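You operate a simulated robot arm through the tools that you are given. There is no shell and no other tool. Be economical: measure what you need, move in short steps, check, and stop when the job is done.

You run a simulated two-armed robot. Do the job below in one go: nothing can be reset, and whatever is moved stays where it is left.

Task
Set up the bench: lamp on, teal box on top, vice open.
Fine: move the coiled belt to the wall top by the bench; carry the box with both hands; flag lever to waits.
Where things are to end (x, y in the base frame): coiled belt within 60 mm of [940, -2310]; box within 90 mm of [1130, -900].

Only the result counts: the job must be done as asked and must still hold three seconds after the hand-in. Knocking over, shifting, dropping, spilling or breaking anything else fails it.

Robot
Two 7-joint arms with two-finger parallel grippers on one trunk, on a base that drives. Base frame: it is fixed to the floor where the robot stands at the start and does not move with it; the origin is under the middle of the robot, x ahead of it, y to its left, z up. Readings come in mm, rad, newtons and seconds.
The left shoulder is at the start at [50, 177, 1029], the right one opposite. With the tool pointing down near the work surface each hand reaches from about 100 to 380 mm from the robot's upright axis, wherever it stands, measured 20 degrees to its own side. Places, roughly: bench top [1100, -900, 900]; box [1500, -1250, 1500]; box (16x12x5 cm) [700, -2400, 700]; coiled belt [1250, -1000, 1000]; cream switch [600, 0, 700]; filter box latch [1100, -1400, 900]; flag lever [800, -700, 700]; grease tap [700, 100, 900]; pulley nut [1000, -400, 1000]; spindle grease cup [1100, -600, 900]; tray latch [900, -2500, 800]; vice handle [1100, -1600, 900]; vice jaw [1200, -1600, 900]; wall top by the bench [800, -2400, 700]. Payload 3.43 kg a hand.
The tool frame of a hand sits at the grasp point between the pads (the TCP): z along the fingers, y along the line on which they close. The tips reach 34 mm beyond it. The gripper opens to 128 mm. The fingers are 24 mm wide and 12 mm thick; the gripper's body (48 by 130 mm) begins 96 mm behind the TCP.
Orientation is told as [roll, pitch, yaw] about the base's x, y, z axes, in that order, counted from this pose: with the fingers straight down and closing along the base's y, the tool's x points along the base's -x, its y along +y and its z along -z.

Tools
- The arms move only by the tool apply_moves. It takes "left_moves", "right_moves" or both (then of equal length, played together; a hand with none holds still); each is a list of rows, each a list of 7 numbers: the shift along the base's x, y, z in units of 300 mm (1.0 is 300 mm), then the turn, a rotation vector about the base's x, y, z in units of 120 degrees (1.0 is 120 degrees), then the opening, from 0 (shut) to 1 (fully open). In form: [[tx, ty, tz, wx, wy, wz, claw], ...]. A call has 1 to 20 rows; each row is the pose to reach, as a shift and turn from the pose commanded when the call began. A call with a number of a shift or a turn outside -1 to 1 is refused whole. Each row takes 0.2 s and may step no farther than 50 mm and 0.15 rad from the row before; otherwise, or with a gripper value out of range, the whole call is refused. Where a pose cannot be reached the arm comes as near as it can. A force on the tool above 60 N (or 10 N above the force at the start of the call, whichever is more), or a blocked arm, ends the call early, and 0.2 s more pass. Each finger travels about 108 mm/s and halts on what it meets, pressing with about 27 N; the grip force reading is that of the motor and also rises with nothing between the fingers. The clock runs only during rows and for 0.2 s after the last one: add rows that repeat a pose to give the fingers time. It gives the time, the measured TCP pose, the force on the tool (base axes), the opening and the grip force at its end, in the units of the frame above (readings bear some noise), with the torque about the TCP (base axes, N m) and any sound that the robot's microphone picked up.
- Cameras (640 x 400 px; columns grow to the right, rows downward): "scene" is now at [139.5, -48.5, 1178.9]; the picture's right is [-0.58, -0.82, 0.00], its down [-0.53, 0.38, -0.76] and it looks along [0.62, -0.44, -0.65] (base axes); focal length 277 px, centre (320, 200). "left" rides on the left gripper at [76, 11, -160] in its tool frame; the picture's right is [-0.15, 0.99, 0.00], its down [-0.88, -0.13, -0.46] and it looks along [-0.45, -0.07, 0.89] (tool axes); focal length 234 px, centre (320, 200). "right" rides on the right gripper at [76, -11, -160] in its tool frame; the picture's right is [0.15, 0.99, 0.00], its down [-0.88, 0.13, -0.46] and it looks along [-0.45, 0.07, 0.89] (tool axes); focal length 234 px, centre (320, 200). There is no depth. A picture from a camera that has moved, and an enlarged one, comes with that camera's place and axes in the base frame and with its lens.
- capture(camera): a new picture of that camera. The clock stands still meanwhile.
- slide_trunk(by): slides the trunk up (or, below 0, down) by that many mm; the arms and the scene camera ride with it, the base frame stays. It gives what a move gives, with no picture.
- base_move(legs): drives the robot by 1 to 6 legs, each [ahead, turn to the left] in mm and rad, along the robot's own axes; the way and the turn of a leg run together, so that a leg with both is an arc; at most 1500 mm and 3.142 rad a leg. The arms and the cameras ride along, it lands a little off, and it stops where it bumps. It gives what a move gives.
- aim_head(pan, tilt): turns the head with the scene camera to pan (to the left, within 1.396 rad either way) and tilt (down, from -0.506 to 1.204), counted from straight ahead of the robot. It gives what a move gives.
- inspect(camera, box): a new picture of the part [left, top, right, bottom] of that camera's present view, enlarged. The clock stands still meanwhile.
- finish_job(): hands the job in; it is judged then, once.

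Go step by step. Nothing tells you exact positions but the pictures and the camera data: compare them with the known pose of the tool, close in by small moves and look again before you grip or let go. The budget is 120 turns and 88 pictures, counting those below and the enlarged ones. Unless the task says otherwise, let go and move clear before handing in.

The tools are called after ">>>" as name(argument=value, ...) on one line, values as JSON. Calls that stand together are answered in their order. apply_moves: Moves the arms, as the interface text tells. Its arguments: {"type":"object","properties":{"left_moves":{"type":"array"},"right_moves":{"type":"array"}},"required":[]} The other tools are called the same way: slide_trunk (by) slides the trunk up or down; base_move (legs) drives the base; aim_head (pan, tilt) turns the head that bears the scene camera; capture (camera) takes a picture; inspect (camera, box) takes an enlarged picture of a part of a camera's view; finish_job () hands the job in.

At the start:

```text
time_s: 0.0
left_eef_pos: [487.1, -52.2, 976.2]
left_tcp_rot: [0.001, -0.003, 0.001]
left_force: [-0.3, -0.7, -0.3]
left_moment: [0.01, -0.02, -0.05]
left_grip_width: 127.8
left_finger_force: 0.1
right_eef_pos: [282.7, -421.8, 963.8]
right_tcp_rot: [0.001, -0.001, 0.0]
right_force: [-0.2, 0.2, 0.4]
right_moment: [0.0, 0.0, 0.03]
right_grip_width: 128.2
right_finger_force: 0.1
trunk travel left (down, up): [-200.0, 201.0]
robot x, y, heading: [-3.4, 2.4, 0.001]
head pan, tilt: [-0.616, 0.709]
```

scene: 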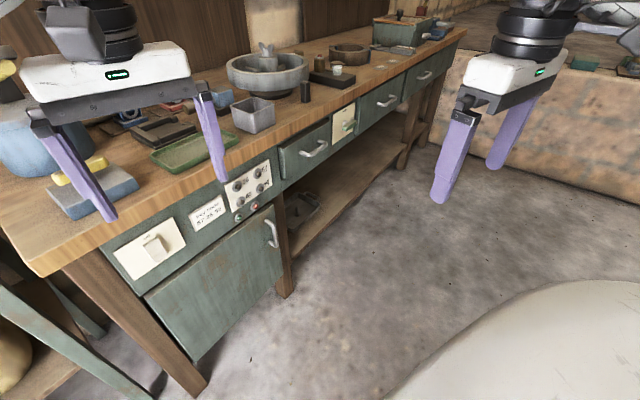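
right: 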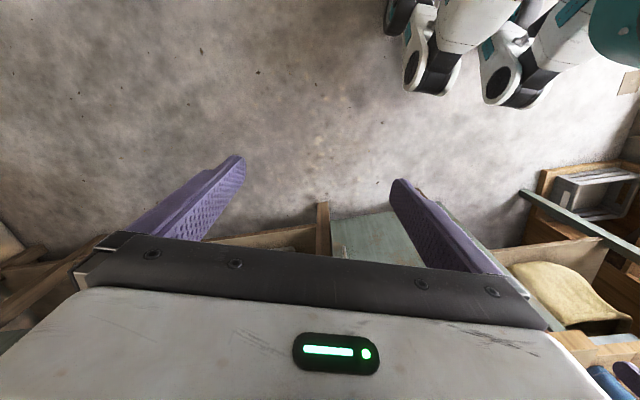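
left: 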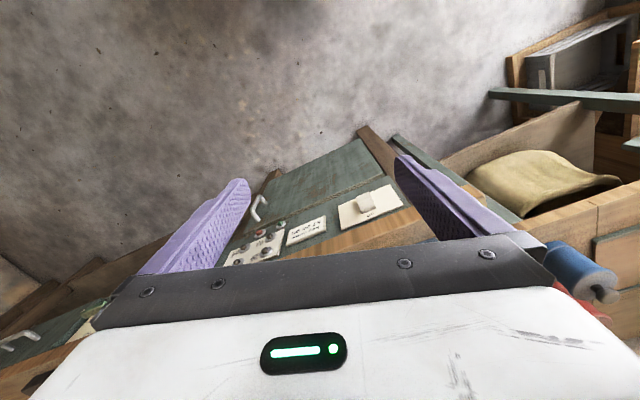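

I see the bench running away to the right, with a cream switch on its front at the near end and a vice and box far along it. I'll look around with the head first.

>>> aim_head(pan=-0.9, tilt=0.3)

>>> capture(camera="scene")

>>> aim_head(pan=-0.35, tilt=0.1)

>>> capture(camera="scene")

```text
time_s: 0.9
left_eef_pos: [486.7, -51.1, 976.2]
left_tcp_rot: [0.0, -0.002, 0.001]
left_force: [0.7, 0.2, -0.5]
left_moment: [0.0, 0.03, 0.04]
left_grip_width: 128.0
left_finger_force: 0.1
right_eef_pos: [282.2, -421.5, 964.1]
right_tcp_rot: [0.0, 0.0, 0.001]
right_force: [-0.2, -0.4, 0.2]
right_moment: [0.01, -0.02, 0.01]
right_grip_width: 128.1
right_finger_force: 0.0
trunk travel left (down, up): [-200.0, 201.0]
robot x, y, heading: [1.6, -0.4, -0.002]
head pan, tilt: [-0.901, 0.3]
```

```text
84 pictures are left
camera scene: at [128.5, -72.8, 1215.8], right [-0.78, -0.62, 0.0], down [-0.18, 0.23, -0.96], along [0.59, -0.75, -0.3], focal length 277 px, centre (320, 200)
```

scene: 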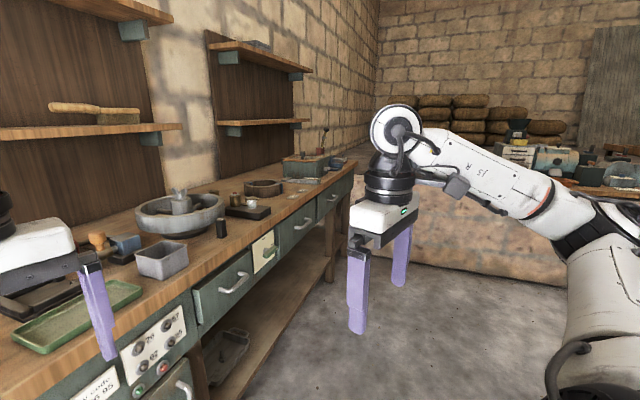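

```text
time_s: 1.8
left_eef_pos: [488.9, -52.2, 975.2]
left_tcp_rot: [0.0, -0.002, 0.002]
left_force: [-0.1, -0.1, -0.9]
left_moment: [0.02, -0.02, -0.01]
left_grip_width: 128.3
left_finger_force: 0.1
right_eef_pos: [282.8, -421.3, 963.9]
right_tcp_rot: [0.0, 0.002, 0.0]
right_force: [0.8, 0.2, 0.1]
right_moment: [0.02, 0.0, 0.01]
right_grip_width: 127.9
right_finger_force: 0.1
trunk travel left (down, up): [-200.0, 201.0]
robot x, y, heading: [1.8, -2.0, 0.005]
head pan, tilt: [-0.351, 0.099]
```

```text
83 pictures are left
camera scene: at [156.9, -31.3, 1234.5], right [-0.34, -0.94, 0.0], down [-0.09, 0.03, -0.99], along [0.93, -0.34, -0.1], focal length 277 px, centre (320, 200)
```

scene: 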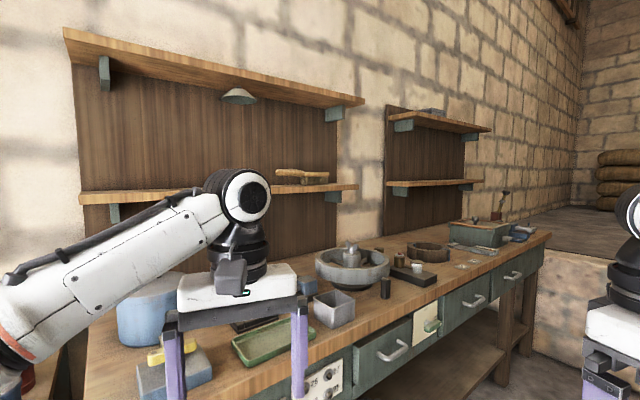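

The lamp hangs under the top shelf; a box seems to sit on the far upper shelf and others on the wall top. I'll enlarge several areas.

>>> inspect(camera="scene", box=[380, 90, 560, 270])

>>> aim_head(pan=-1.2, tilt=0.2)

>>> inspect(camera="scene", box=[160, 100, 560, 350])

>>> aim_head(pan=-0.3, tilt=0.75)

>>> capture(camera="scene")

```text
2.22 times, centred on (470, 180) of scene
camera zoom: at [156.9, -31.3, 1234.5], right [-0.34, -0.94, 0.0], down [-0.09, 0.03, -0.99], along [0.93, -0.34, -0.1], focal length 615 px, centre (-13, 244)
```

zoom: 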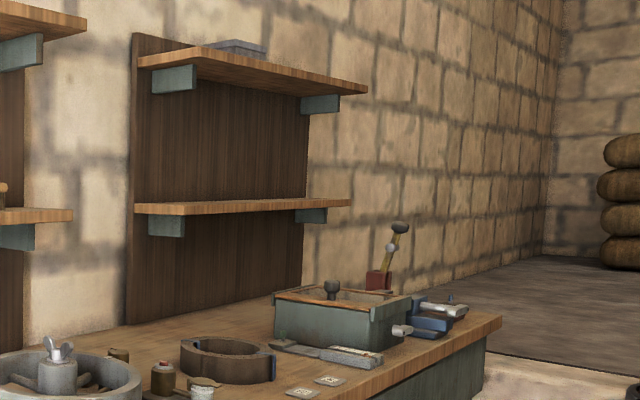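

```text
time_s: 3.0
left_eef_pos: [487.2, -51.1, 975.2]
left_tcp_rot: [0.0, -0.002, 0.002]
left_force: [-0.5, 0.2, -0.4]
left_moment: [-0.01, 0.02, 0.01]
left_grip_width: 128.2
left_finger_force: 0.0
right_eef_pos: [282.1, -421.6, 963.6]
right_tcp_rot: [0.002, 0.001, 0.001]
right_force: [0.0, 0.4, 1.0]
right_moment: [0.02, 0.01, 0.01]
right_grip_width: 128.3
right_finger_force: 0.0
trunk travel left (down, up): [-200.0, 201.0]
robot x, y, heading: [1.8, 0.2, 0.003]
head pan, tilt: [-1.201, 0.201]
```

```text
1.60 times, centred on (360, 225) of scene
camera zoom: at [104.3, -86.4, 1225.1], right [-0.93, -0.36, 0.0], down [-0.07, 0.19, -0.98], along [0.36, -0.91, -0.2], focal length 443 px, centre (256, 160)
```

zoom: 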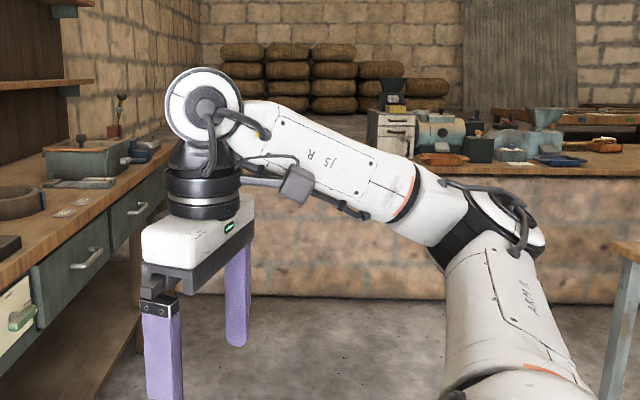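

```text
time_s: 4.2
left_eef_pos: [487.0, -51.3, 976.2]
left_tcp_rot: [-0.002, -0.002, 0.002]
left_force: [-0.6, -0.4, 0.4]
left_moment: [0.01, 0.0, 0.02]
left_grip_width: 127.9
left_finger_force: 0.2
right_eef_pos: [283.6, -421.0, 964.3]
right_tcp_rot: [-0.001, -0.001, 0.0]
right_force: [0.6, -0.3, 1.0]
right_moment: [-0.01, 0.0, 0.04]
right_grip_width: 128.0
right_finger_force: 0.0
trunk travel left (down, up): [-200.0, 201.0]
robot x, y, heading: [4.5, -3.6, 0.006]
head pan, tilt: [-0.3, 0.75]
```

```text
80 pictures are left
camera scene: at [149.7, -24.2, 1175.5], right [-0.3, -0.95, 0.0], down [-0.65, 0.2, -0.73], along [0.7, -0.22, -0.68], focal length 277 px, centre (320, 200)
```

scene: 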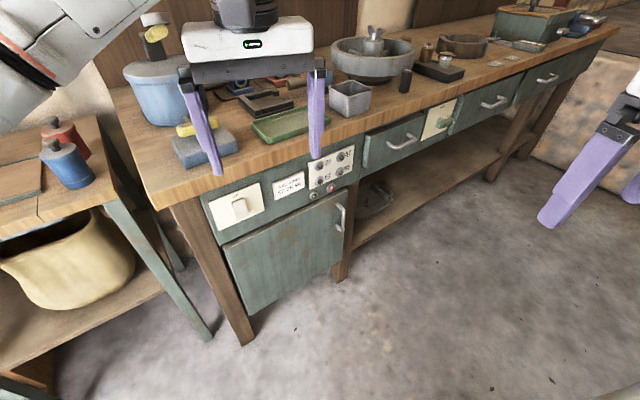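

The cream switch, the button panel and the flag-lever plate are all on the bench front. I'll read the labels enlarged.

>>> inspect(camera="scene", box=[190, 140, 370, 250])

>>> inspect(camera="scene", box=[400, 80, 480, 150])

>>> inspect(camera="scene", box=[310, 0, 630, 130])

```text
3.56 times, centred on (280, 195) of scene
camera zoom: at [149.7, -24.2, 1175.5], right [-0.3, -0.95, 0.0], down [-0.65, 0.2, -0.73], along [0.7, -0.22, -0.68], focal length 984 px, centre (462, 218)
```

zoom: 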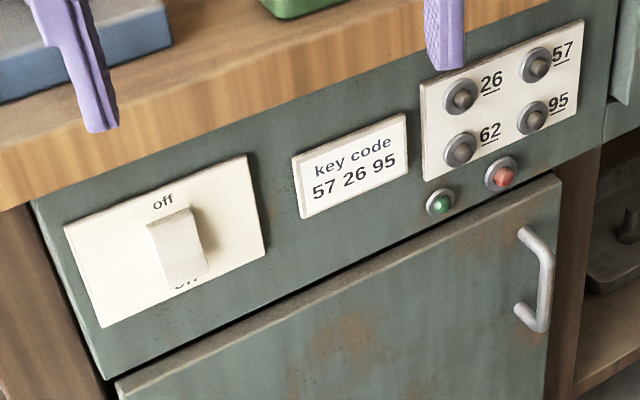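

```text
5.71 times, centred on (440, 115) of scene
camera zoom: at [149.7, -24.2, 1175.5], right [-0.3, -0.95, 0.0], down [-0.65, 0.2, -0.73], along [0.7, -0.22, -0.68], focal length 1582 px, centre (-366, 686)
```

zoom: 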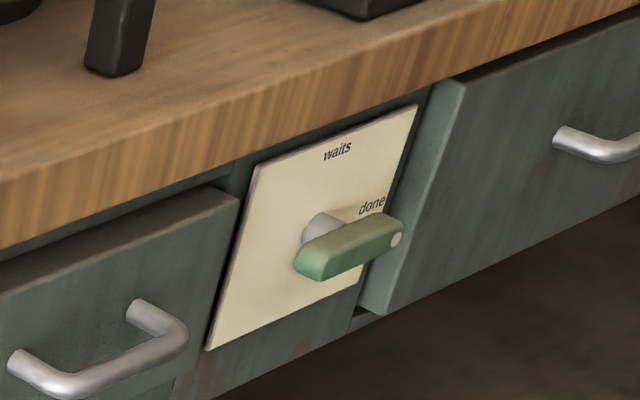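

```text
2.00 times, centred on (470, 65) of scene
camera zoom: at [149.7, -24.2, 1175.5], right [-0.3, -0.95, 0.0], down [-0.65, 0.2, -0.73], along [0.7, -0.22, -0.68], focal length 554 px, centre (20, 470)
```

zoom: 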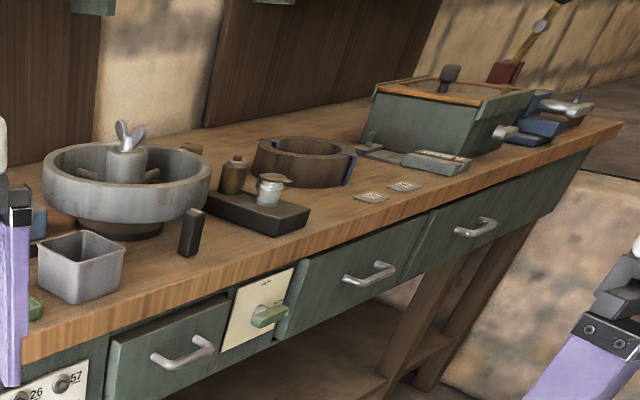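

The bench appears to be turned about 0.3 rad (its front edge runs toward +x as y falls). I'll look closely at the switch with the left camera and at my own base footprint.

>>> inspect(camera="left", box=[210, 160, 420, 270])

>>> aim_head(pan=0.0, tilt=1.204)

>>> capture(camera="scene")

```text
3.05 times, centred on (315, 215) of left
camera zoom: at [411.1, -39.2, 1134.6], right [0.14, 0.99, 0.0], down [0.88, -0.13, 0.46], along [0.45, -0.07, -0.89], focal length 714 px, centre (335, 154)
```

zoom: 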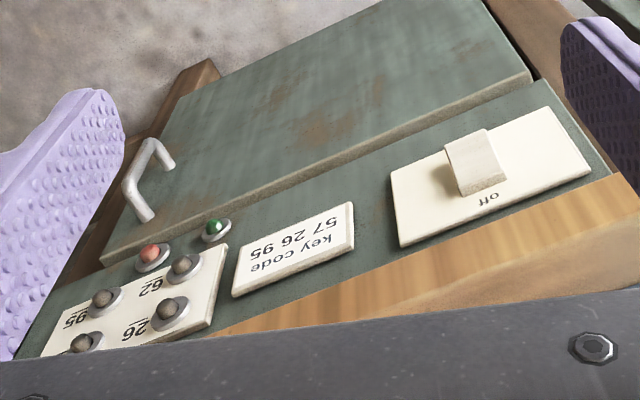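

```text
time_s: 5.1
left_eef_pos: [487.6, -51.3, 975.0]
left_tcp_rot: [-0.001, -0.001, 0.001]
left_force: [0.3, 0.1, 0.4]
left_moment: [0.0, -0.01, -0.03]
left_grip_width: 127.9
left_finger_force: 0.1
right_eef_pos: [283.9, -422.1, 965.2]
right_tcp_rot: [0.0, -0.002, -0.002]
right_force: [-0.7, 0.7, -0.7]
right_moment: [0.01, 0.03, -0.02]
right_grip_width: 128.0
right_finger_force: 0.0
trunk travel left (down, up): [-200.0, 201.0]
robot x, y, heading: [-0.3, 0.8, -0.001]
head pan, tilt: [0.0, 1.201]
```

```text
75 pictures are left
camera scene: at [126.5, 0.4, 1143.8], right [0.0, -1.0, 0.0], down [-0.93, 0.0, -0.36], along [0.36, 0.0, -0.93], focal length 277 px, centre (320, 200)
```

scene: 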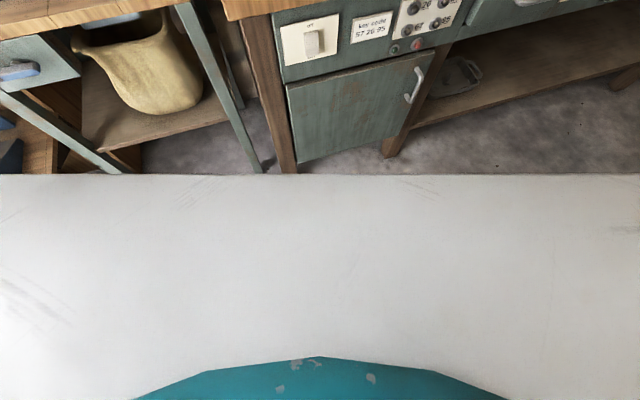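

Switch located near [631, 16, 731] by two views; the bench face normal is yawed ≈ +0.33 rad. I'll pull the left hand back a little and turn the robot to face the bench.

>>> apply_moves(left_moves=[[-0.15, 0, 0.03, 0, 0, 0, 1], [-0.3, 0, 0.06, 0, 0, 0, 0.6], [-0.45, 0, 0.1, 0, 0, 0, 0.3], [-0.5, 0, 0.1, 0, 0, 0, 0]], right_moves=[[0, 0, 0, 0, 0, 0, 0.7], [0, 0, 0, 0, 0, 0, 0.4], [0, 0, 0, 0, 0, 0, 0.1], [0, 0, 0, 0, 0, 0, 0]])

>>> base_move(legs=[[0, 0.33]])

>>> aim_head(pan=-0.3, tilt=0.85)

>>> capture(camera="scene")

```text
time_s: 6.1
left_eef_pos: [337.1, -52.6, 1004.1]
left_tcp_rot: [-0.001, -0.002, 0.001]
left_force: [0.8, 0.2, 0.5]
left_moment: [-0.01, -0.02, 0.0]
left_grip_width: 0.0
left_finger_force: 27.2
right_eef_pos: [283.5, -422.4, 964.5]
right_tcp_rot: [0.001, -0.001, -0.001]
right_force: [0.0, -0.2, -0.2]
right_moment: [-0.01, -0.01, 0.01]
right_grip_width: 0.2
right_finger_force: 27.2
trunk travel left (down, up): [-200.0, 201.0]
robot x, y, heading: [2.3, 0.5, -0.0]
head pan, tilt: [0.0, 1.201]
```

```text
time_s: 7.5
left_eef_pos: [336.9, 59.6, 1006.2]
left_tcp_rot: [0.0, -0.001, 0.327]
left_force: [-0.2, 0.5, 0.5]
left_moment: [-0.03, 0.01, 0.01]
left_grip_width: 0.0
left_finger_force: 27.3
right_eef_pos: [404.5, -308.7, 964.6]
right_tcp_rot: [0.0, -0.001, 0.329]
right_force: [0.7, -0.4, 0.6]
right_moment: [0.01, -0.01, 0.02]
right_grip_width: 0.0
right_finger_force: 26.9
trunk travel left (down, up): [-200.0, 201.0]
robot x, y, heading: [-2.7, 0.0, 0.325]
head pan, tilt: [0.0, 1.201]
```

```text
time_s: 8.4
left_eef_pos: [336.0, 60.1, 1005.4]
left_tcp_rot: [0.0, -0.002, 0.33]
left_force: [0.0, -0.2, 0.4]
left_moment: [-0.02, 0.0, 0.02]
left_grip_width: 0.0
left_finger_force: 26.9
right_eef_pos: [403.7, -307.1, 964.0]
right_tcp_rot: [0.0, 0.001, 0.329]
right_force: [0.0, -0.2, 0.6]
right_moment: [-0.02, 0.02, -0.01]
right_grip_width: 0.0
right_finger_force: 27.2
trunk travel left (down, up): [-200.0, 201.0]
robot x, y, heading: [-2.0, 0.6, 0.325]
head pan, tilt: [-0.3, 0.85]
```

```text
74 pictures are left
camera scene: at [144.9, 25.0, 1167.4], right [0.03, -1.0, 0.0], down [-0.75, -0.02, -0.66], along [0.66, 0.02, -0.75], focal length 277 px, centre (320, 200)
```

scene: 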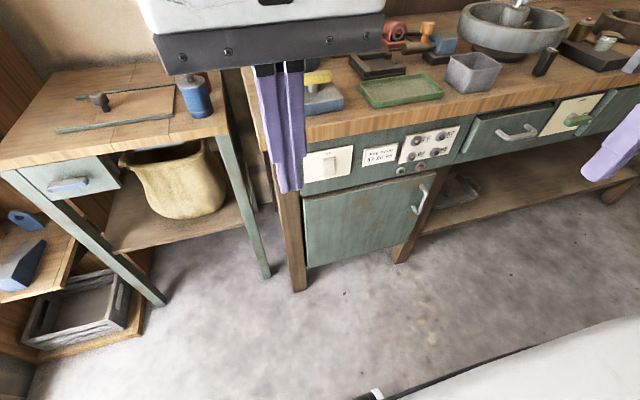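

The base front is only ~200 mm ahead of the axis, so there is room. Next I tilt the right hand forward and bring its closed fingers low in front of the switch, short of contact.

>>> apply_moves(left_moves=[[-0.043, 0.126, 0, 0, 0, 0, 0], [-0.086, 0.253, 0, 0, 0, 0, 0], [-0.129, 0.379, 0, 0, 0, 0, 0], [-0.129, 0.379, 0, 0, 0, 0, 0], [-0.129, 0.379, 0, 0, 0, 0, 0], [-0.129, 0.379, 0, 0, 0, 0, 0], [-0.129, 0.379, 0, 0, 0, 0, 0], [-0.129, 0.379, 0, 0, 0, 0, 0], [-0.129, 0.379, 0, 0, 0, 0, 0]], right_moves=[[0.02, 0.1, -0.085, 0.018, -0.053, 0, 0], [0.04, 0.19, -0.17, 0.036, -0.105, 0, 0], [0.06, 0.29, -0.255, 0.054, -0.158, 0, 0], [0.075, 0.38, -0.34, 0.072, -0.21, 0, 0], [0.093, 0.48, -0.425, 0.09, -0.263, 0, 0], [0.112, 0.57, -0.51, 0.108, -0.315, 0, 0], [0.13, 0.67, -0.595, 0.126, -0.368, 0, 0], [0.15, 0.77, -0.68, 0.144, -0.42, 0, 0], [0.167, 0.86, -0.763, 0.162, -0.473, 0, 0]])

>>> capture(camera="scene")

>>> capture(camera="right")

```text
time_s: 10.4
left_eef_pos: [297.5, 172.1, 1005.2]
left_tcp_rot: [0.002, -0.003, 0.328]
left_force: [0.1, 1.3, 0.0]
left_moment: [0.0, -0.01, -0.03]
left_grip_width: 0.3
left_finger_force: 27.2
right_eef_pos: [483.5, -85.5, 774.0]
right_tcp_rot: [0.008, -0.84, 0.345]
right_force: [0.2, 0.1, 0.5]
right_moment: [0.02, 0.01, 0.0]
right_grip_width: 0.0
right_finger_force: 26.7
right hand out of reach, approached as far as the arm can: row 4, 5, 6, 7, 8, 9
trunk travel left (down, up): [-200.0, 201.0]
robot x, y, heading: [-0.4, 4.4, 0.323]
head pan, tilt: [-0.3, 0.85]
```

```text
73 pictures are left
camera scene: at [144.9, 25.1, 1167.4], right [0.03, -1.0, 0.0], down [-0.75, -0.02, -0.66], along [0.66, 0.02, -0.75], focal length 277 px, centre (320, 200)
```

scene: 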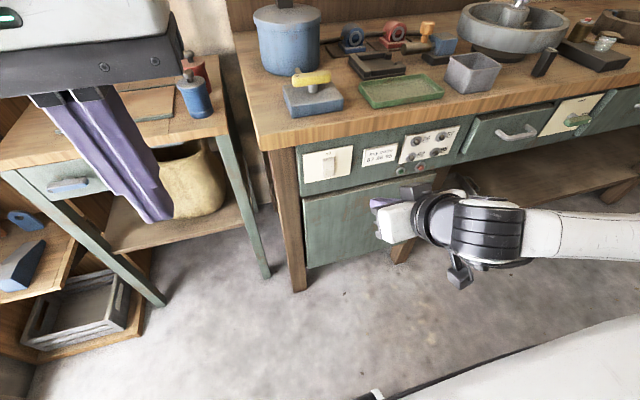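

```text
72 pictures are left
camera right: at [328.3, -152.9, 823.5], right [-0.43, 0.9, -0.1], down [0.19, 0.2, 0.96], along [0.88, 0.4, -0.26], focal length 234 px, centre (320, 200)
```

right: 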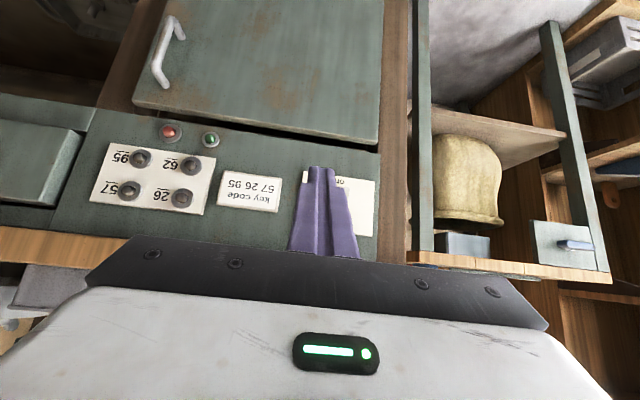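

The tilted pose wasn't fully reached that close in. I'll push outward along the approach direction, where the arm should have more freedom, and read the pose.

>>> apply_moves(right_moves=[[0.105, 0.036, 0, 0, 0, 0, 0], [0.21, 0.071, 0, 0, 0, 0, 0], [0.316, 0.107, 0, 0, 0, 0, 0], [0.316, 0.107, 0, 0, 0, 0, 0]])

>>> capture(camera="right")

```text
time_s: 11.4
left_eef_pos: [297.9, 172.6, 1004.4]
left_tcp_rot: [0.0, -0.003, 0.328]
left_force: [0.7, -0.5, -0.9]
left_moment: [-0.01, 0.0, -0.03]
left_grip_width: 0.1
left_finger_force: 26.8
right_eef_pos: [578.9, -52.8, 772.7]
right_tcp_rot: [0.007, -0.839, 0.347]
right_force: [-0.5, -0.7, 0.7]
right_moment: [-0.02, 0.0, 0.03]
right_grip_width: 0.0
right_finger_force: 26.1
trunk travel left (down, up): [-200.0, 201.0]
robot x, y, heading: [0.7, 2.4, 0.324]
head pan, tilt: [-0.3, 0.85]
```

```text
71 pictures are left
camera right: at [423.6, -121.5, 823.6], right [-0.43, 0.9, -0.1], down [0.19, 0.2, 0.96], along [0.88, 0.4, -0.26], focal length 234 px, centre (320, 200)
```

right: 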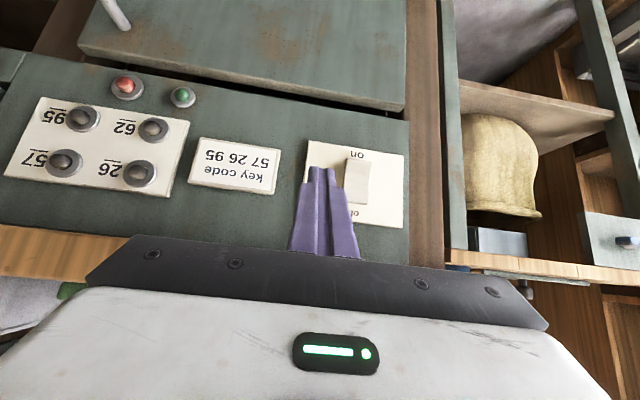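

The hand now sits just left-of-frame of the rocker and well aimed. I'll enlarge the switch to see which end is pressed in.

>>> inspect(camera="right", box=[290, 120, 420, 250])

```text
3.08 times, centred on (355, 185) of right
camera zoom: at [423.6, -121.5, 823.6], right [-0.43, 0.9, -0.1], down [0.19, 0.2, 0.96], along [0.88, 0.4, -0.26], focal length 720 px, centre (212, 246)
```

zoom: 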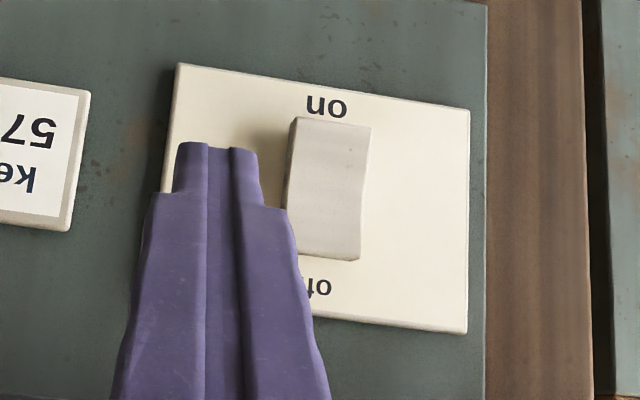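

I take the lower ("on") end of the rocker to be at about z 714 and 50 mm to the left of my fingertip. I move there, then advance in small steps.

>>> apply_moves(right_moves=[[-0.027, 0.078, -0.07, 0, 0, 0, 0], [-0.053, 0.157, -0.143, 0, 0, 0, 0], [-0.053, 0.157, -0.143, 0, 0, 0, 0], [-0.002, 0.174, -0.143, 0, 0, 0, 0], [0.03, 0.185, -0.143, 0, 0, 0, 0]])

>>> inspect(camera="right", box=[240, 100, 440, 260])

```text
time_s: 12.6
left_eef_pos: [297.4, 172.6, 1004.6]
left_tcp_rot: [0.0, -0.002, 0.329]
left_force: [-0.1, 0.6, -0.5]
left_moment: [0.01, -0.02, 0.0]
left_grip_width: 0.0
left_finger_force: 26.7
right_eef_pos: [588.0, 4.4, 730.5]
right_tcp_rot: [0.008, -0.84, 0.348]
right_force: [-0.6, 0.1, -0.4]
right_moment: [0.0, -0.02, 0.01]
right_grip_width: 0.0
right_finger_force: 27.2
trunk travel left (down, up): [-200.0, 201.0]
robot x, y, heading: [-0.9, -1.3, 0.33]
head pan, tilt: [-0.3, 0.85]
```

```text
2.50 times, centred on (340, 180) of right
camera zoom: at [432.7, -65.0, 780.6], right [-0.43, 0.9, -0.1], down [0.19, 0.2, 0.96], along [0.88, 0.4, -0.26], focal length 585 px, centre (270, 250)
```

zoom: 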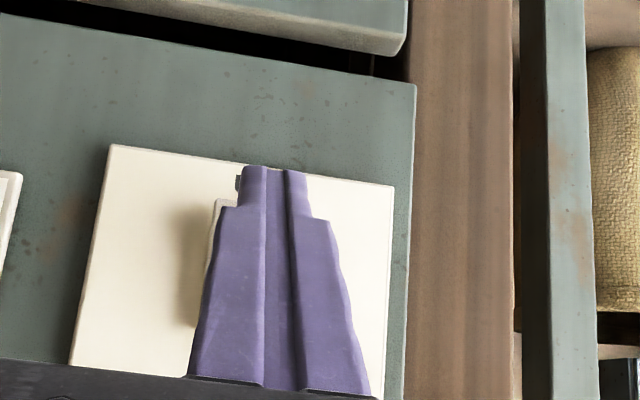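

The fingertip is in front of the rocker's lower end. I press in with 4–5 mm steps.

>>> apply_moves(right_moves=[[0.019, -0.01, 0, 0, 0, 0, 0], [0.035, -0.005, 0, 0, 0, 0, 0], [0.05, 0.0, 0, 0, 0, 0, 0], [0.065, 0.006, 0, 0, 0, 0, 0], [0.08, 0.011, 0, 0, 0, 0, 0], [0.095, 0.016, 0, 0, 0, 0, 0]])

>>> inspect(camera="right", box=[240, 100, 440, 260])

```text
time_s: 13.8
left_eef_pos: [296.5, 172.6, 1004.5]
left_tcp_rot: [0.001, -0.001, 0.329]
left_force: [-0.3, 0.7, 0.1]
left_moment: [-0.01, 0.02, 0.0]
left_grip_width: 0.0
left_finger_force: 27.3
right_eef_pos: [602.8, 6.1, 725.0]
right_tcp_rot: [0.009, -0.819, 0.349]
right_force: [-11.4, -3.2, 3.5]
right_moment: [-0.01, 0.04, -0.01]
right_grip_width: 0.0
right_finger_force: 27.0
trunk travel left (down, up): [-200.0, 201.0]
robot x, y, heading: [-0.1, -2.8, 0.323]
head pan, tilt: [-0.3, 0.85]
heard: click
stopped in row 6 (right hand): the force on the tool passed its limit at 68 N (the readings are from after the stop); the commanded pose is now the measured one
```

```text
2.50 times, centred on (340, 180) of right
camera zoom: at [448.1, -63.9, 778.9], right [-0.44, 0.89, -0.1], down [0.21, 0.21, 0.96], along [0.87, 0.4, -0.28], focal length 585 px, centre (270, 250)
```

zoom: 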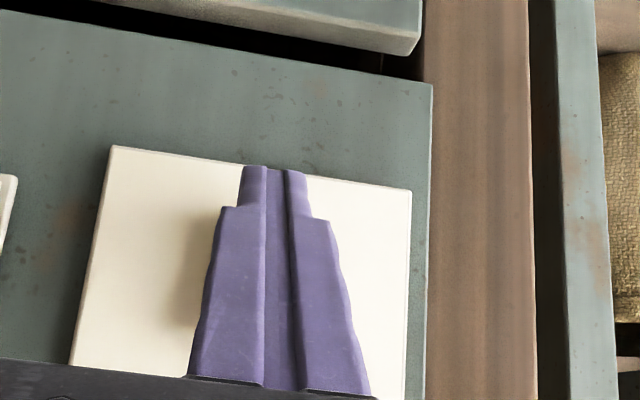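

A click was heard. I back the hand straight off, and check both the switch and the lamp.

>>> apply_moves(right_moves=[[-0.1, -0.034, 0, 0, 0, 0, 0], [-0.22, -0.075, 0, 0, 0, 0, 0], [-0.35, -0.15, 0, 0, 0, 0, 0]])

>>> aim_head(pan=-0.25, tilt=0.25)

>>> capture(camera="scene")

>>> inspect(camera="right", box=[120, 80, 440, 280])

```text
time_s: 14.6
left_eef_pos: [296.2, 173.0, 1004.4]
left_tcp_rot: [0.0, -0.001, 0.328]
left_force: [-0.3, 0.0, -0.9]
left_moment: [0.01, -0.02, 0.01]
left_grip_width: 0.3
left_finger_force: 26.9
right_eef_pos: [510.7, -46.4, 733.9]
right_tcp_rot: [0.012, -0.821, 0.348]
right_force: [-1.0, -1.0, -1.5]
right_moment: [0.06, -0.1, 0.07]
right_grip_width: 0.0
right_finger_force: 27.3
right hand out of reach, approached as far as the arm can: row 3
trunk travel left (down, up): [-200.0, 201.0]
robot x, y, heading: [1.0, -1.1, 0.324]
head pan, tilt: [-0.3, 0.85]
```

```text
time_s: 15.6
left_eef_pos: [297.4, 171.9, 1004.9]
left_tcp_rot: [0.0, -0.004, 0.328]
left_force: [0.0, 0.5, -0.3]
left_moment: [0.02, 0.02, -0.01]
left_grip_width: 0.1
left_finger_force: 26.7
right_eef_pos: [512.4, -45.0, 732.2]
right_tcp_rot: [0.014, -0.82, 0.346]
right_force: [-0.6, -0.6, 1.2]
right_moment: [0.0, 0.0, 0.02]
right_grip_width: 0.0
right_finger_force: 26.7
trunk travel left (down, up): [-200.0, 201.0]
robot x, y, heading: [1.1, 1.2, 0.325]
head pan, tilt: [-0.25, 0.25]
```

```text
67 pictures are left
camera scene: at [159.2, 29.4, 1220.5], right [0.08, -1.0, 0.0], down [-0.25, -0.02, -0.97], along [0.97, 0.07, -0.25], focal length 277 px, centre (320, 200)
```

scene: 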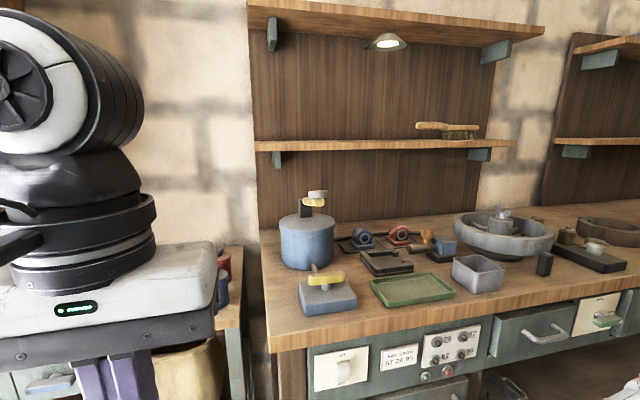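

```text
2.00 times, centred on (280, 180) of right
camera zoom: at [357.6, -114.8, 786.0], right [-0.44, 0.89, -0.1], down [0.21, 0.21, 0.96], along [0.87, 0.4, -0.28], focal length 468 px, centre (400, 240)
```

zoom: 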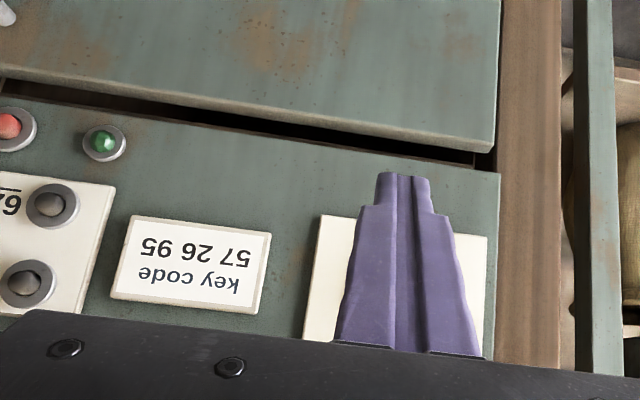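

The lamp is lit and the switch done. Next is the flag lever, near [838, -668, 735], which points at "done" and must go up to "waits". I stow the right hand and drive along the bench.

>>> apply_moves(right_moves=[[-0.07, -0.05, 0.04, 0, 0, 0, 0], [-0.1, -0.12, 0.13, -0.018, 0.053, 0, 0], [-0.13, -0.21, 0.23, -0.036, 0.106, 0, 0], [-0.16, -0.3, 0.33, -0.054, 0.159, 0, 0], [-0.19, -0.4, 0.43, -0.072, 0.212, 0, 0], [-0.22, -0.5, 0.53, -0.09, 0.265, 0, 0], [-0.25, -0.6, 0.63, -0.108, 0.318, 0, 0], [-0.27, -0.67, 0.71, -0.12, 0.36, 0, 0], [-0.28, -0.728, 0.767, -0.126, 0.371, 0, 0]])

>>> base_move(legs=[[0, -1.571], [710, 0], [0, 1.571]])

>>> aim_head(pan=-0.35, tilt=0.7)

>>> capture(camera="scene")

```text
time_s: 17.6
left_eef_pos: [297.6, 172.5, 1004.7]
left_tcp_rot: [0.001, -0.001, 0.328]
left_force: [0.0, 0.8, 0.0]
left_moment: [0.0, -0.02, -0.01]
left_grip_width: 0.0
left_finger_force: 27.3
right_eef_pos: [428.9, -266.8, 961.5]
right_tcp_rot: [0.021, 0.0, 0.341]
right_force: [0.2, -0.2, 0.6]
right_moment: [0.0, -0.06, 0.01]
right_grip_width: 0.1
right_finger_force: 26.7
trunk travel left (down, up): [-200.0, 201.0]
robot x, y, heading: [0.2, 0.0, 0.329]
head pan, tilt: [-0.25, 0.25]
```

```text
time_s: 29.1
left_eef_pos: [508.9, -503.5, 1005.6]
left_tcp_rot: [-0.001, -0.003, 0.31]
left_force: [0.3, 0.7, -0.5]
left_moment: [0.02, 0.02, -0.02]
left_grip_width: 0.3
left_finger_force: 27.2
right_eef_pos: [631.8, -945.1, 961.5]
right_tcp_rot: [0.021, -0.002, 0.325]
right_force: [-0.5, -0.4, 0.7]
right_moment: [-0.02, -0.04, -0.01]
right_grip_width: 0.0
right_finger_force: 26.9
trunk travel left (down, up): [-200.0, 201.0]
robot x, y, heading: [212.1, -671.1, 0.307]
head pan, tilt: [-0.25, 0.25]
```

```text
time_s: 30.0
left_eef_pos: [510.1, -502.7, 1004.4]
left_tcp_rot: [-0.001, -0.003, 0.31]
left_force: [-0.5, 0.0, -0.6]
left_moment: [-0.01, 0.02, 0.0]
left_grip_width: 0.0
left_finger_force: 26.8
right_eef_pos: [632.7, -944.3, 961.7]
right_tcp_rot: [0.022, -0.003, 0.326]
right_force: [0.8, 0.5, 0.6]
right_moment: [0.0, 0.0, 0.01]
right_grip_width: 0.3
right_finger_force: 26.7
trunk travel left (down, up): [-200.0, 201.0]
robot x, y, heading: [212.0, -668.8, 0.308]
head pan, tilt: [-0.351, 0.7]
```

```text
65 pictures are left
camera scene: at [360.4, -653.1, 1179.8], right [-0.04, -1.0, 0.0], down [-0.64, 0.03, -0.77], along [0.76, -0.03, -0.64], focal length 277 px, centre (320, 200)
```

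scene: 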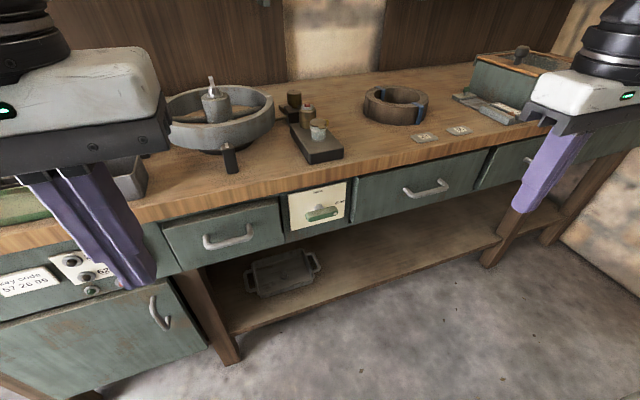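

The robot stands at (212, -670), and the lever is where expected, ~600 mm ahead and ~195 mm right. I enlarge it to get pivot and tip.

>>> inspect(camera="scene", box=[270, 170, 370, 240])

```text
5.71 times, centred on (320, 205) of scene
camera zoom: at [360.4, -653.1, 1179.8], right [-0.04, -1.0, 0.0], down [-0.64, 0.03, -0.77], along [0.76, -0.03, -0.64], focal length 1582 px, centre (320, 171)
```

zoom: 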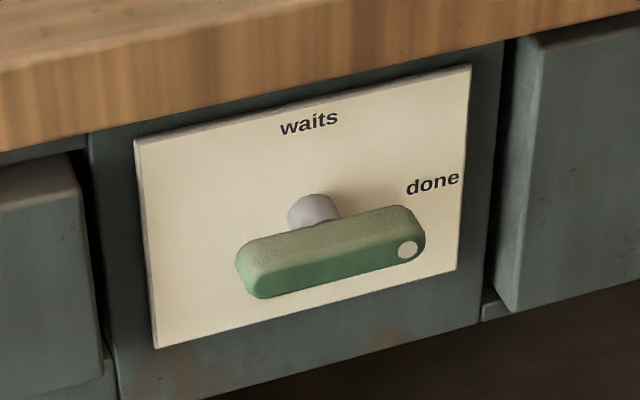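

The bar is pivoted near its centre, ~80 mm long with its dot at "done". I lower the trunk so the right hand can point nearly horizontal, and bring it in front below the lever.

>>> slide_trunk(by=-180)

>>> apply_moves(right_moves=[[0.028, 0.061, -0.021, 0.02, -0.062, 0, 0], [0.057, 0.121, -0.042, 0.039, -0.124, 0, 0], [0.085, 0.182, -0.064, 0.059, -0.186, 0, 0], [0.113, 0.243, -0.085, 0.079, -0.248, 0, 0], [0.142, 0.304, -0.106, 0.099, -0.31, 0, 0], [0.17, 0.364, -0.127, 0.118, -0.372, 0, 0], [0.199, 0.425, -0.148, 0.138, -0.434, 0, 0], [0.227, 0.486, -0.169, 0.158, -0.496, 0, 0], [0.255, 0.546, -0.191, 0.178, -0.558, 0, 0], [0.284, 0.607, -0.212, 0.197, -0.62, 0, 0], [0.312, 0.668, -0.233, 0.217, -0.682, 0, 0]])

>>> capture(camera="right")

>>> capture(camera="scene")

```text
time_s: 32.0
left_eef_pos: [508.6, -503.1, 824.5]
left_tcp_rot: [0.0, -0.002, 0.311]
left_force: [0.1, -0.3, -0.5]
left_moment: [0.04, 0.02, -0.03]
left_grip_width: 0.0
left_finger_force: 27.2
right_eef_pos: [632.7, -943.9, 781.7]
right_tcp_rot: [0.021, -0.002, 0.323]
right_force: [-0.2, 0.5, -0.4]
right_moment: [0.0, -0.02, -0.01]
right_grip_width: 0.0
right_finger_force: 26.9
trunk travel left (down, up): [-20.0, 381.0]
robot x, y, heading: [204.3, -671.5, 0.309]
head pan, tilt: [-0.351, 0.7]
```

```text
time_s: 34.4
left_eef_pos: [509.6, -503.6, 824.7]
left_tcp_rot: [-0.001, -0.002, 0.311]
left_force: [-0.2, -0.8, 0.1]
left_moment: [-0.02, 0.01, -0.02]
left_grip_width: 0.1
left_finger_force: 26.7
right_eef_pos: [756.8, -782.4, 723.5]
right_tcp_rot: [-0.014, -1.158, 0.345]
right_force: [1.2, -0.7, -0.3]
right_moment: [-0.03, -0.03, -0.01]
right_grip_width: 0.0
right_finger_force: 27.1
right hand out of reach, approached as far as the arm can: row 5, 6, 7, 8, 9, 10, 11
trunk travel left (down, up): [-20.0, 381.0]
robot x, y, heading: [205.9, -669.0, 0.308]
head pan, tilt: [-0.351, 0.7]
```

```text
63 pictures are left
camera right: at [593.4, -851.6, 718.6], right [-0.38, 0.91, -0.14], down [-0.11, 0.11, 0.99], along [0.92, 0.39, 0.06], focal length 234 px, centre (320, 200)
```

right: 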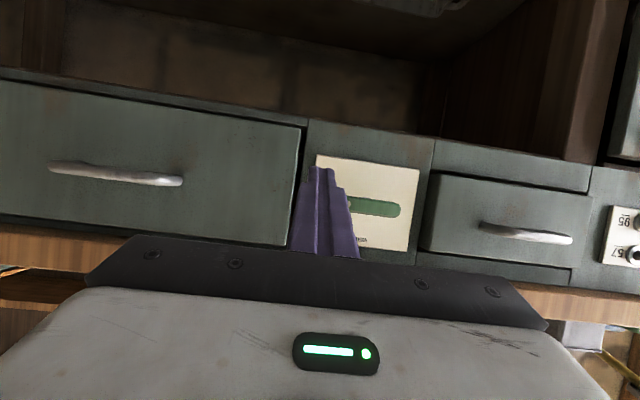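

```text
62 pictures are left
camera scene: at [360.4, -653.1, 999.7], right [-0.04, -1.0, 0.0], down [-0.64, 0.03, -0.76], along [0.76, -0.03, -0.64], focal length 277 px, centre (320, 200)
```

scene: 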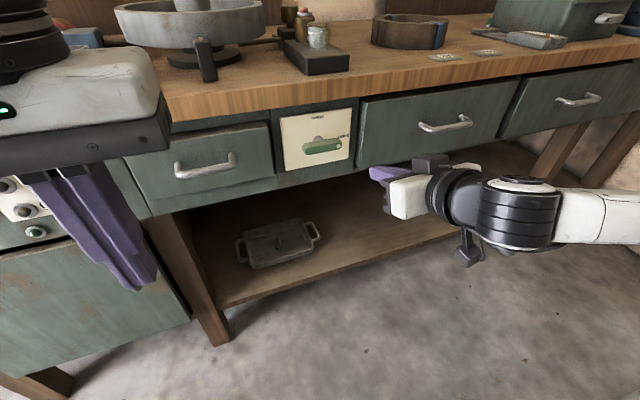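

The lever's far end is at about (854, -715, 731), centre (842, -677, 731). I move the fingertip under its dot end.

>>> apply_moves(right_moves=[[-0.047, 0.15, -0.06, 0, 0, 0, 0], [-0.047, 0.15, -0.06, 0, 0, 0, 0], [0.06, 0.185, -0.06, 0, 0, 0, 0], [0.16, 0.215, -0.06, 0, 0, 0, 0], [0.223, 0.237, -0.06, 0, 0, 0, 0], [0.223, 0.237, -0.06, 0, 0, 0, 0]])

>>> inspect(camera="right", box=[240, 100, 440, 260])

>>> inspect(camera="scene", box=[260, 80, 420, 200])

```text
refused: row 1 steps farther than a row can; nothing moved
```

```text
2.50 times, centred on (340, 180) of right
camera zoom: at [593.4, -851.6, 718.6], right [-0.38, 0.91, -0.14], down [-0.11, 0.11, 0.99], along [0.92, 0.39, 0.06], focal length 585 px, centre (270, 250)
```

zoom: 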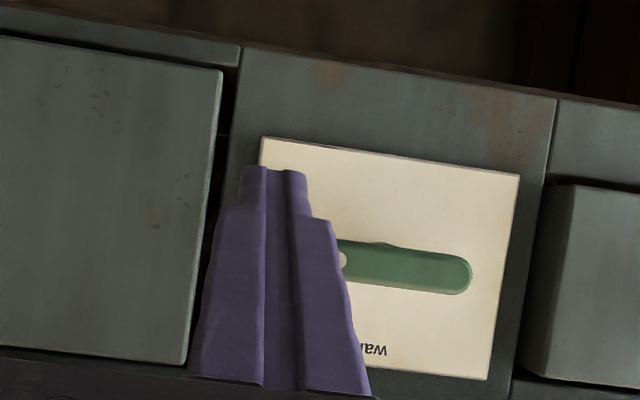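

```text
3.33 times, centred on (340, 140) of scene
camera zoom: at [360.4, -653.1, 999.7], right [-0.04, -1.0, 0.0], down [-0.64, 0.03, -0.76], along [0.76, -0.03, -0.64], focal length 923 px, centre (253, 400)
```

zoom: 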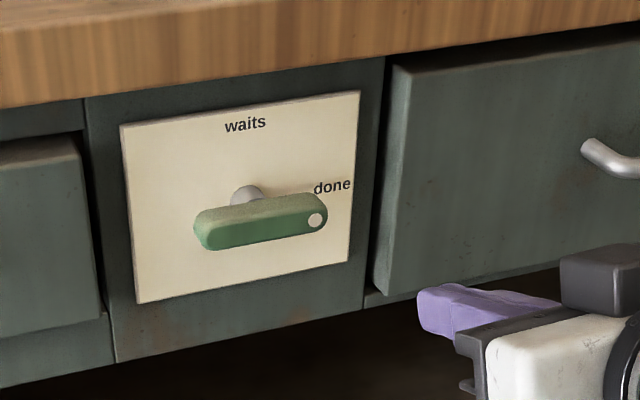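

The step was slightly too long; I split it.

>>> apply_moves(right_moves=[[-0.024, 0.075, -0.05, 0, 0, 0, 0], [-0.047, 0.15, -0.06, 0, 0, 0, 0], [0.06, 0.185, -0.06, 0, 0, 0, 0], [0.16, 0.215, -0.06, 0, 0, 0, 0], [0.223, 0.237, -0.06, 0, 0, 0, 0], [0.223, 0.237, -0.06, 0, 0, 0, 0]])

>>> inspect(camera="right", box=[240, 100, 440, 260])

>>> inspect(camera="scene", box=[260, 80, 420, 200])

```text
time_s: 35.8
left_eef_pos: [509.5, -502.6, 823.8]
left_tcp_rot: [-0.002, -0.001, 0.311]
left_force: [-0.9, 0.0, -0.8]
left_moment: [-0.04, -0.03, 0.0]
left_grip_width: 0.2
left_finger_force: 27.1
right_eef_pos: [825.0, -711.3, 707.5]
right_tcp_rot: [-0.014, -1.16, 0.349]
right_force: [0.7, 0.3, 0.7]
right_moment: [0.01, -0.01, -0.05]
right_grip_width: 0.1
right_finger_force: 26.7
right hand out of reach, approached as far as the arm can: row 1, 2, 3
trunk travel left (down, up): [-20.0, 381.0]
robot x, y, heading: [207.5, -669.2, 0.307]
head pan, tilt: [-0.351, 0.7]
```

```text
2.50 times, centred on (340, 180) of right
camera zoom: at [661.6, -780.0, 700.5], right [-0.38, 0.91, -0.14], down [-0.11, 0.11, 0.99], along [0.92, 0.39, 0.06], focal length 585 px, centre (270, 250)
```

zoom: 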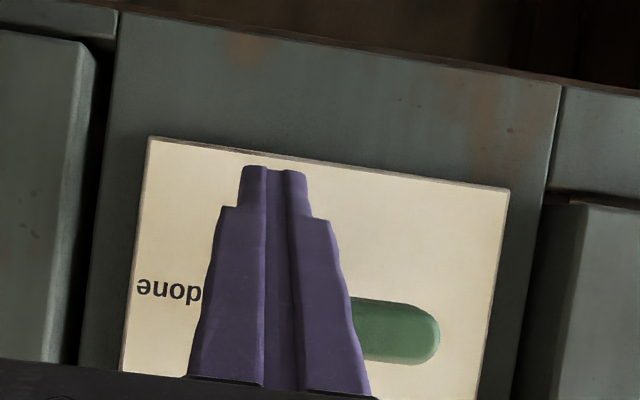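

```text
3.33 times, centred on (340, 140) of scene
camera zoom: at [360.4, -653.1, 999.7], right [-0.04, -1.0, 0.0], down [-0.64, 0.03, -0.76], along [0.76, -0.03, -0.64], focal length 923 px, centre (253, 400)
```

zoom: 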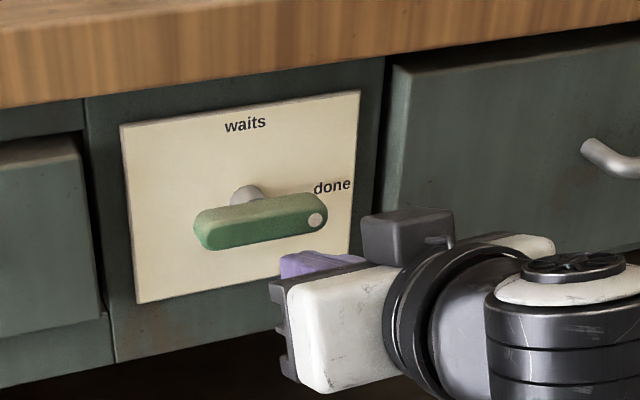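

The fingertip sits just under the dot end. I now sweep it up and over in an arc to turn the lever to vertical.

>>> apply_moves(right_moves=[[0, 0, 0.02, 0, 0, 0, 0], [0.0055, -0.0172, 0.0533, 0, 0, 0, 0], [0.009, -0.0283, 0.0933, 0, 0, 0, 0], [0.0081, -0.0254, 0.1367, 0, 0, 0, 0], [0.0046, -0.0146, 0.1647, 0, 0, 0, 0], [-0.001, 0.0032, 0.19, 0, 0, 0, 0], [-0.0091, 0.0286, 0.2, 0, 0, 0, 0], [-0.012, 0.038, 0.2, 0, 0, 0, 0]])

>>> inspect(camera="scene", box=[260, 80, 420, 200])

>>> inspect(camera="right", box=[240, 100, 440, 260])

```text
time_s: 37.6
left_eef_pos: [509.1, -505.3, 824.7]
left_tcp_rot: [0.003, -0.002, 0.311]
left_force: [-0.8, -0.6, -0.6]
left_moment: [0.01, -0.03, 0.03]
left_grip_width: 0.0
left_finger_force: 27.2
right_eef_pos: [823.0, -707.0, 764.5]
right_tcp_rot: [-0.017, -1.157, 0.335]
right_force: [-3.9, -25.4, 0.4]
right_moment: [-0.2, 0.02, -0.55]
right_grip_width: 0.0
right_finger_force: 26.5
trunk travel left (down, up): [-20.0, 381.0]
robot x, y, heading: [207.8, -670.1, 0.307]
head pan, tilt: [-0.351, 0.7]
```

```text
3.33 times, centred on (340, 140) of scene
camera zoom: at [360.1, -655.1, 999.8], right [-0.04, -1.0, 0.0], down [-0.64, 0.03, -0.77], along [0.76, -0.03, -0.64], focal length 923 px, centre (253, 400)
```

zoom: 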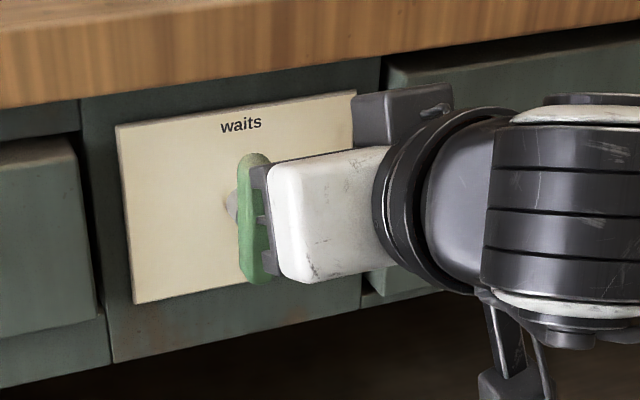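

```text
2.50 times, centred on (340, 180) of right
camera zoom: at [659.0, -772.1, 760.2], right [-0.37, 0.92, -0.14], down [-0.1, 0.11, 0.99], along [0.92, 0.38, 0.06], focal length 585 px, centre (270, 250)
```

zoom: 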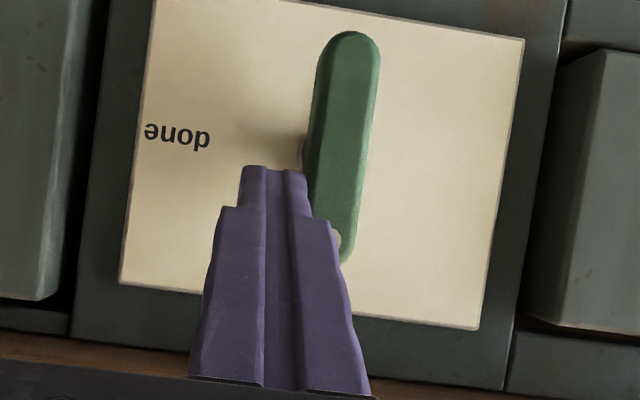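

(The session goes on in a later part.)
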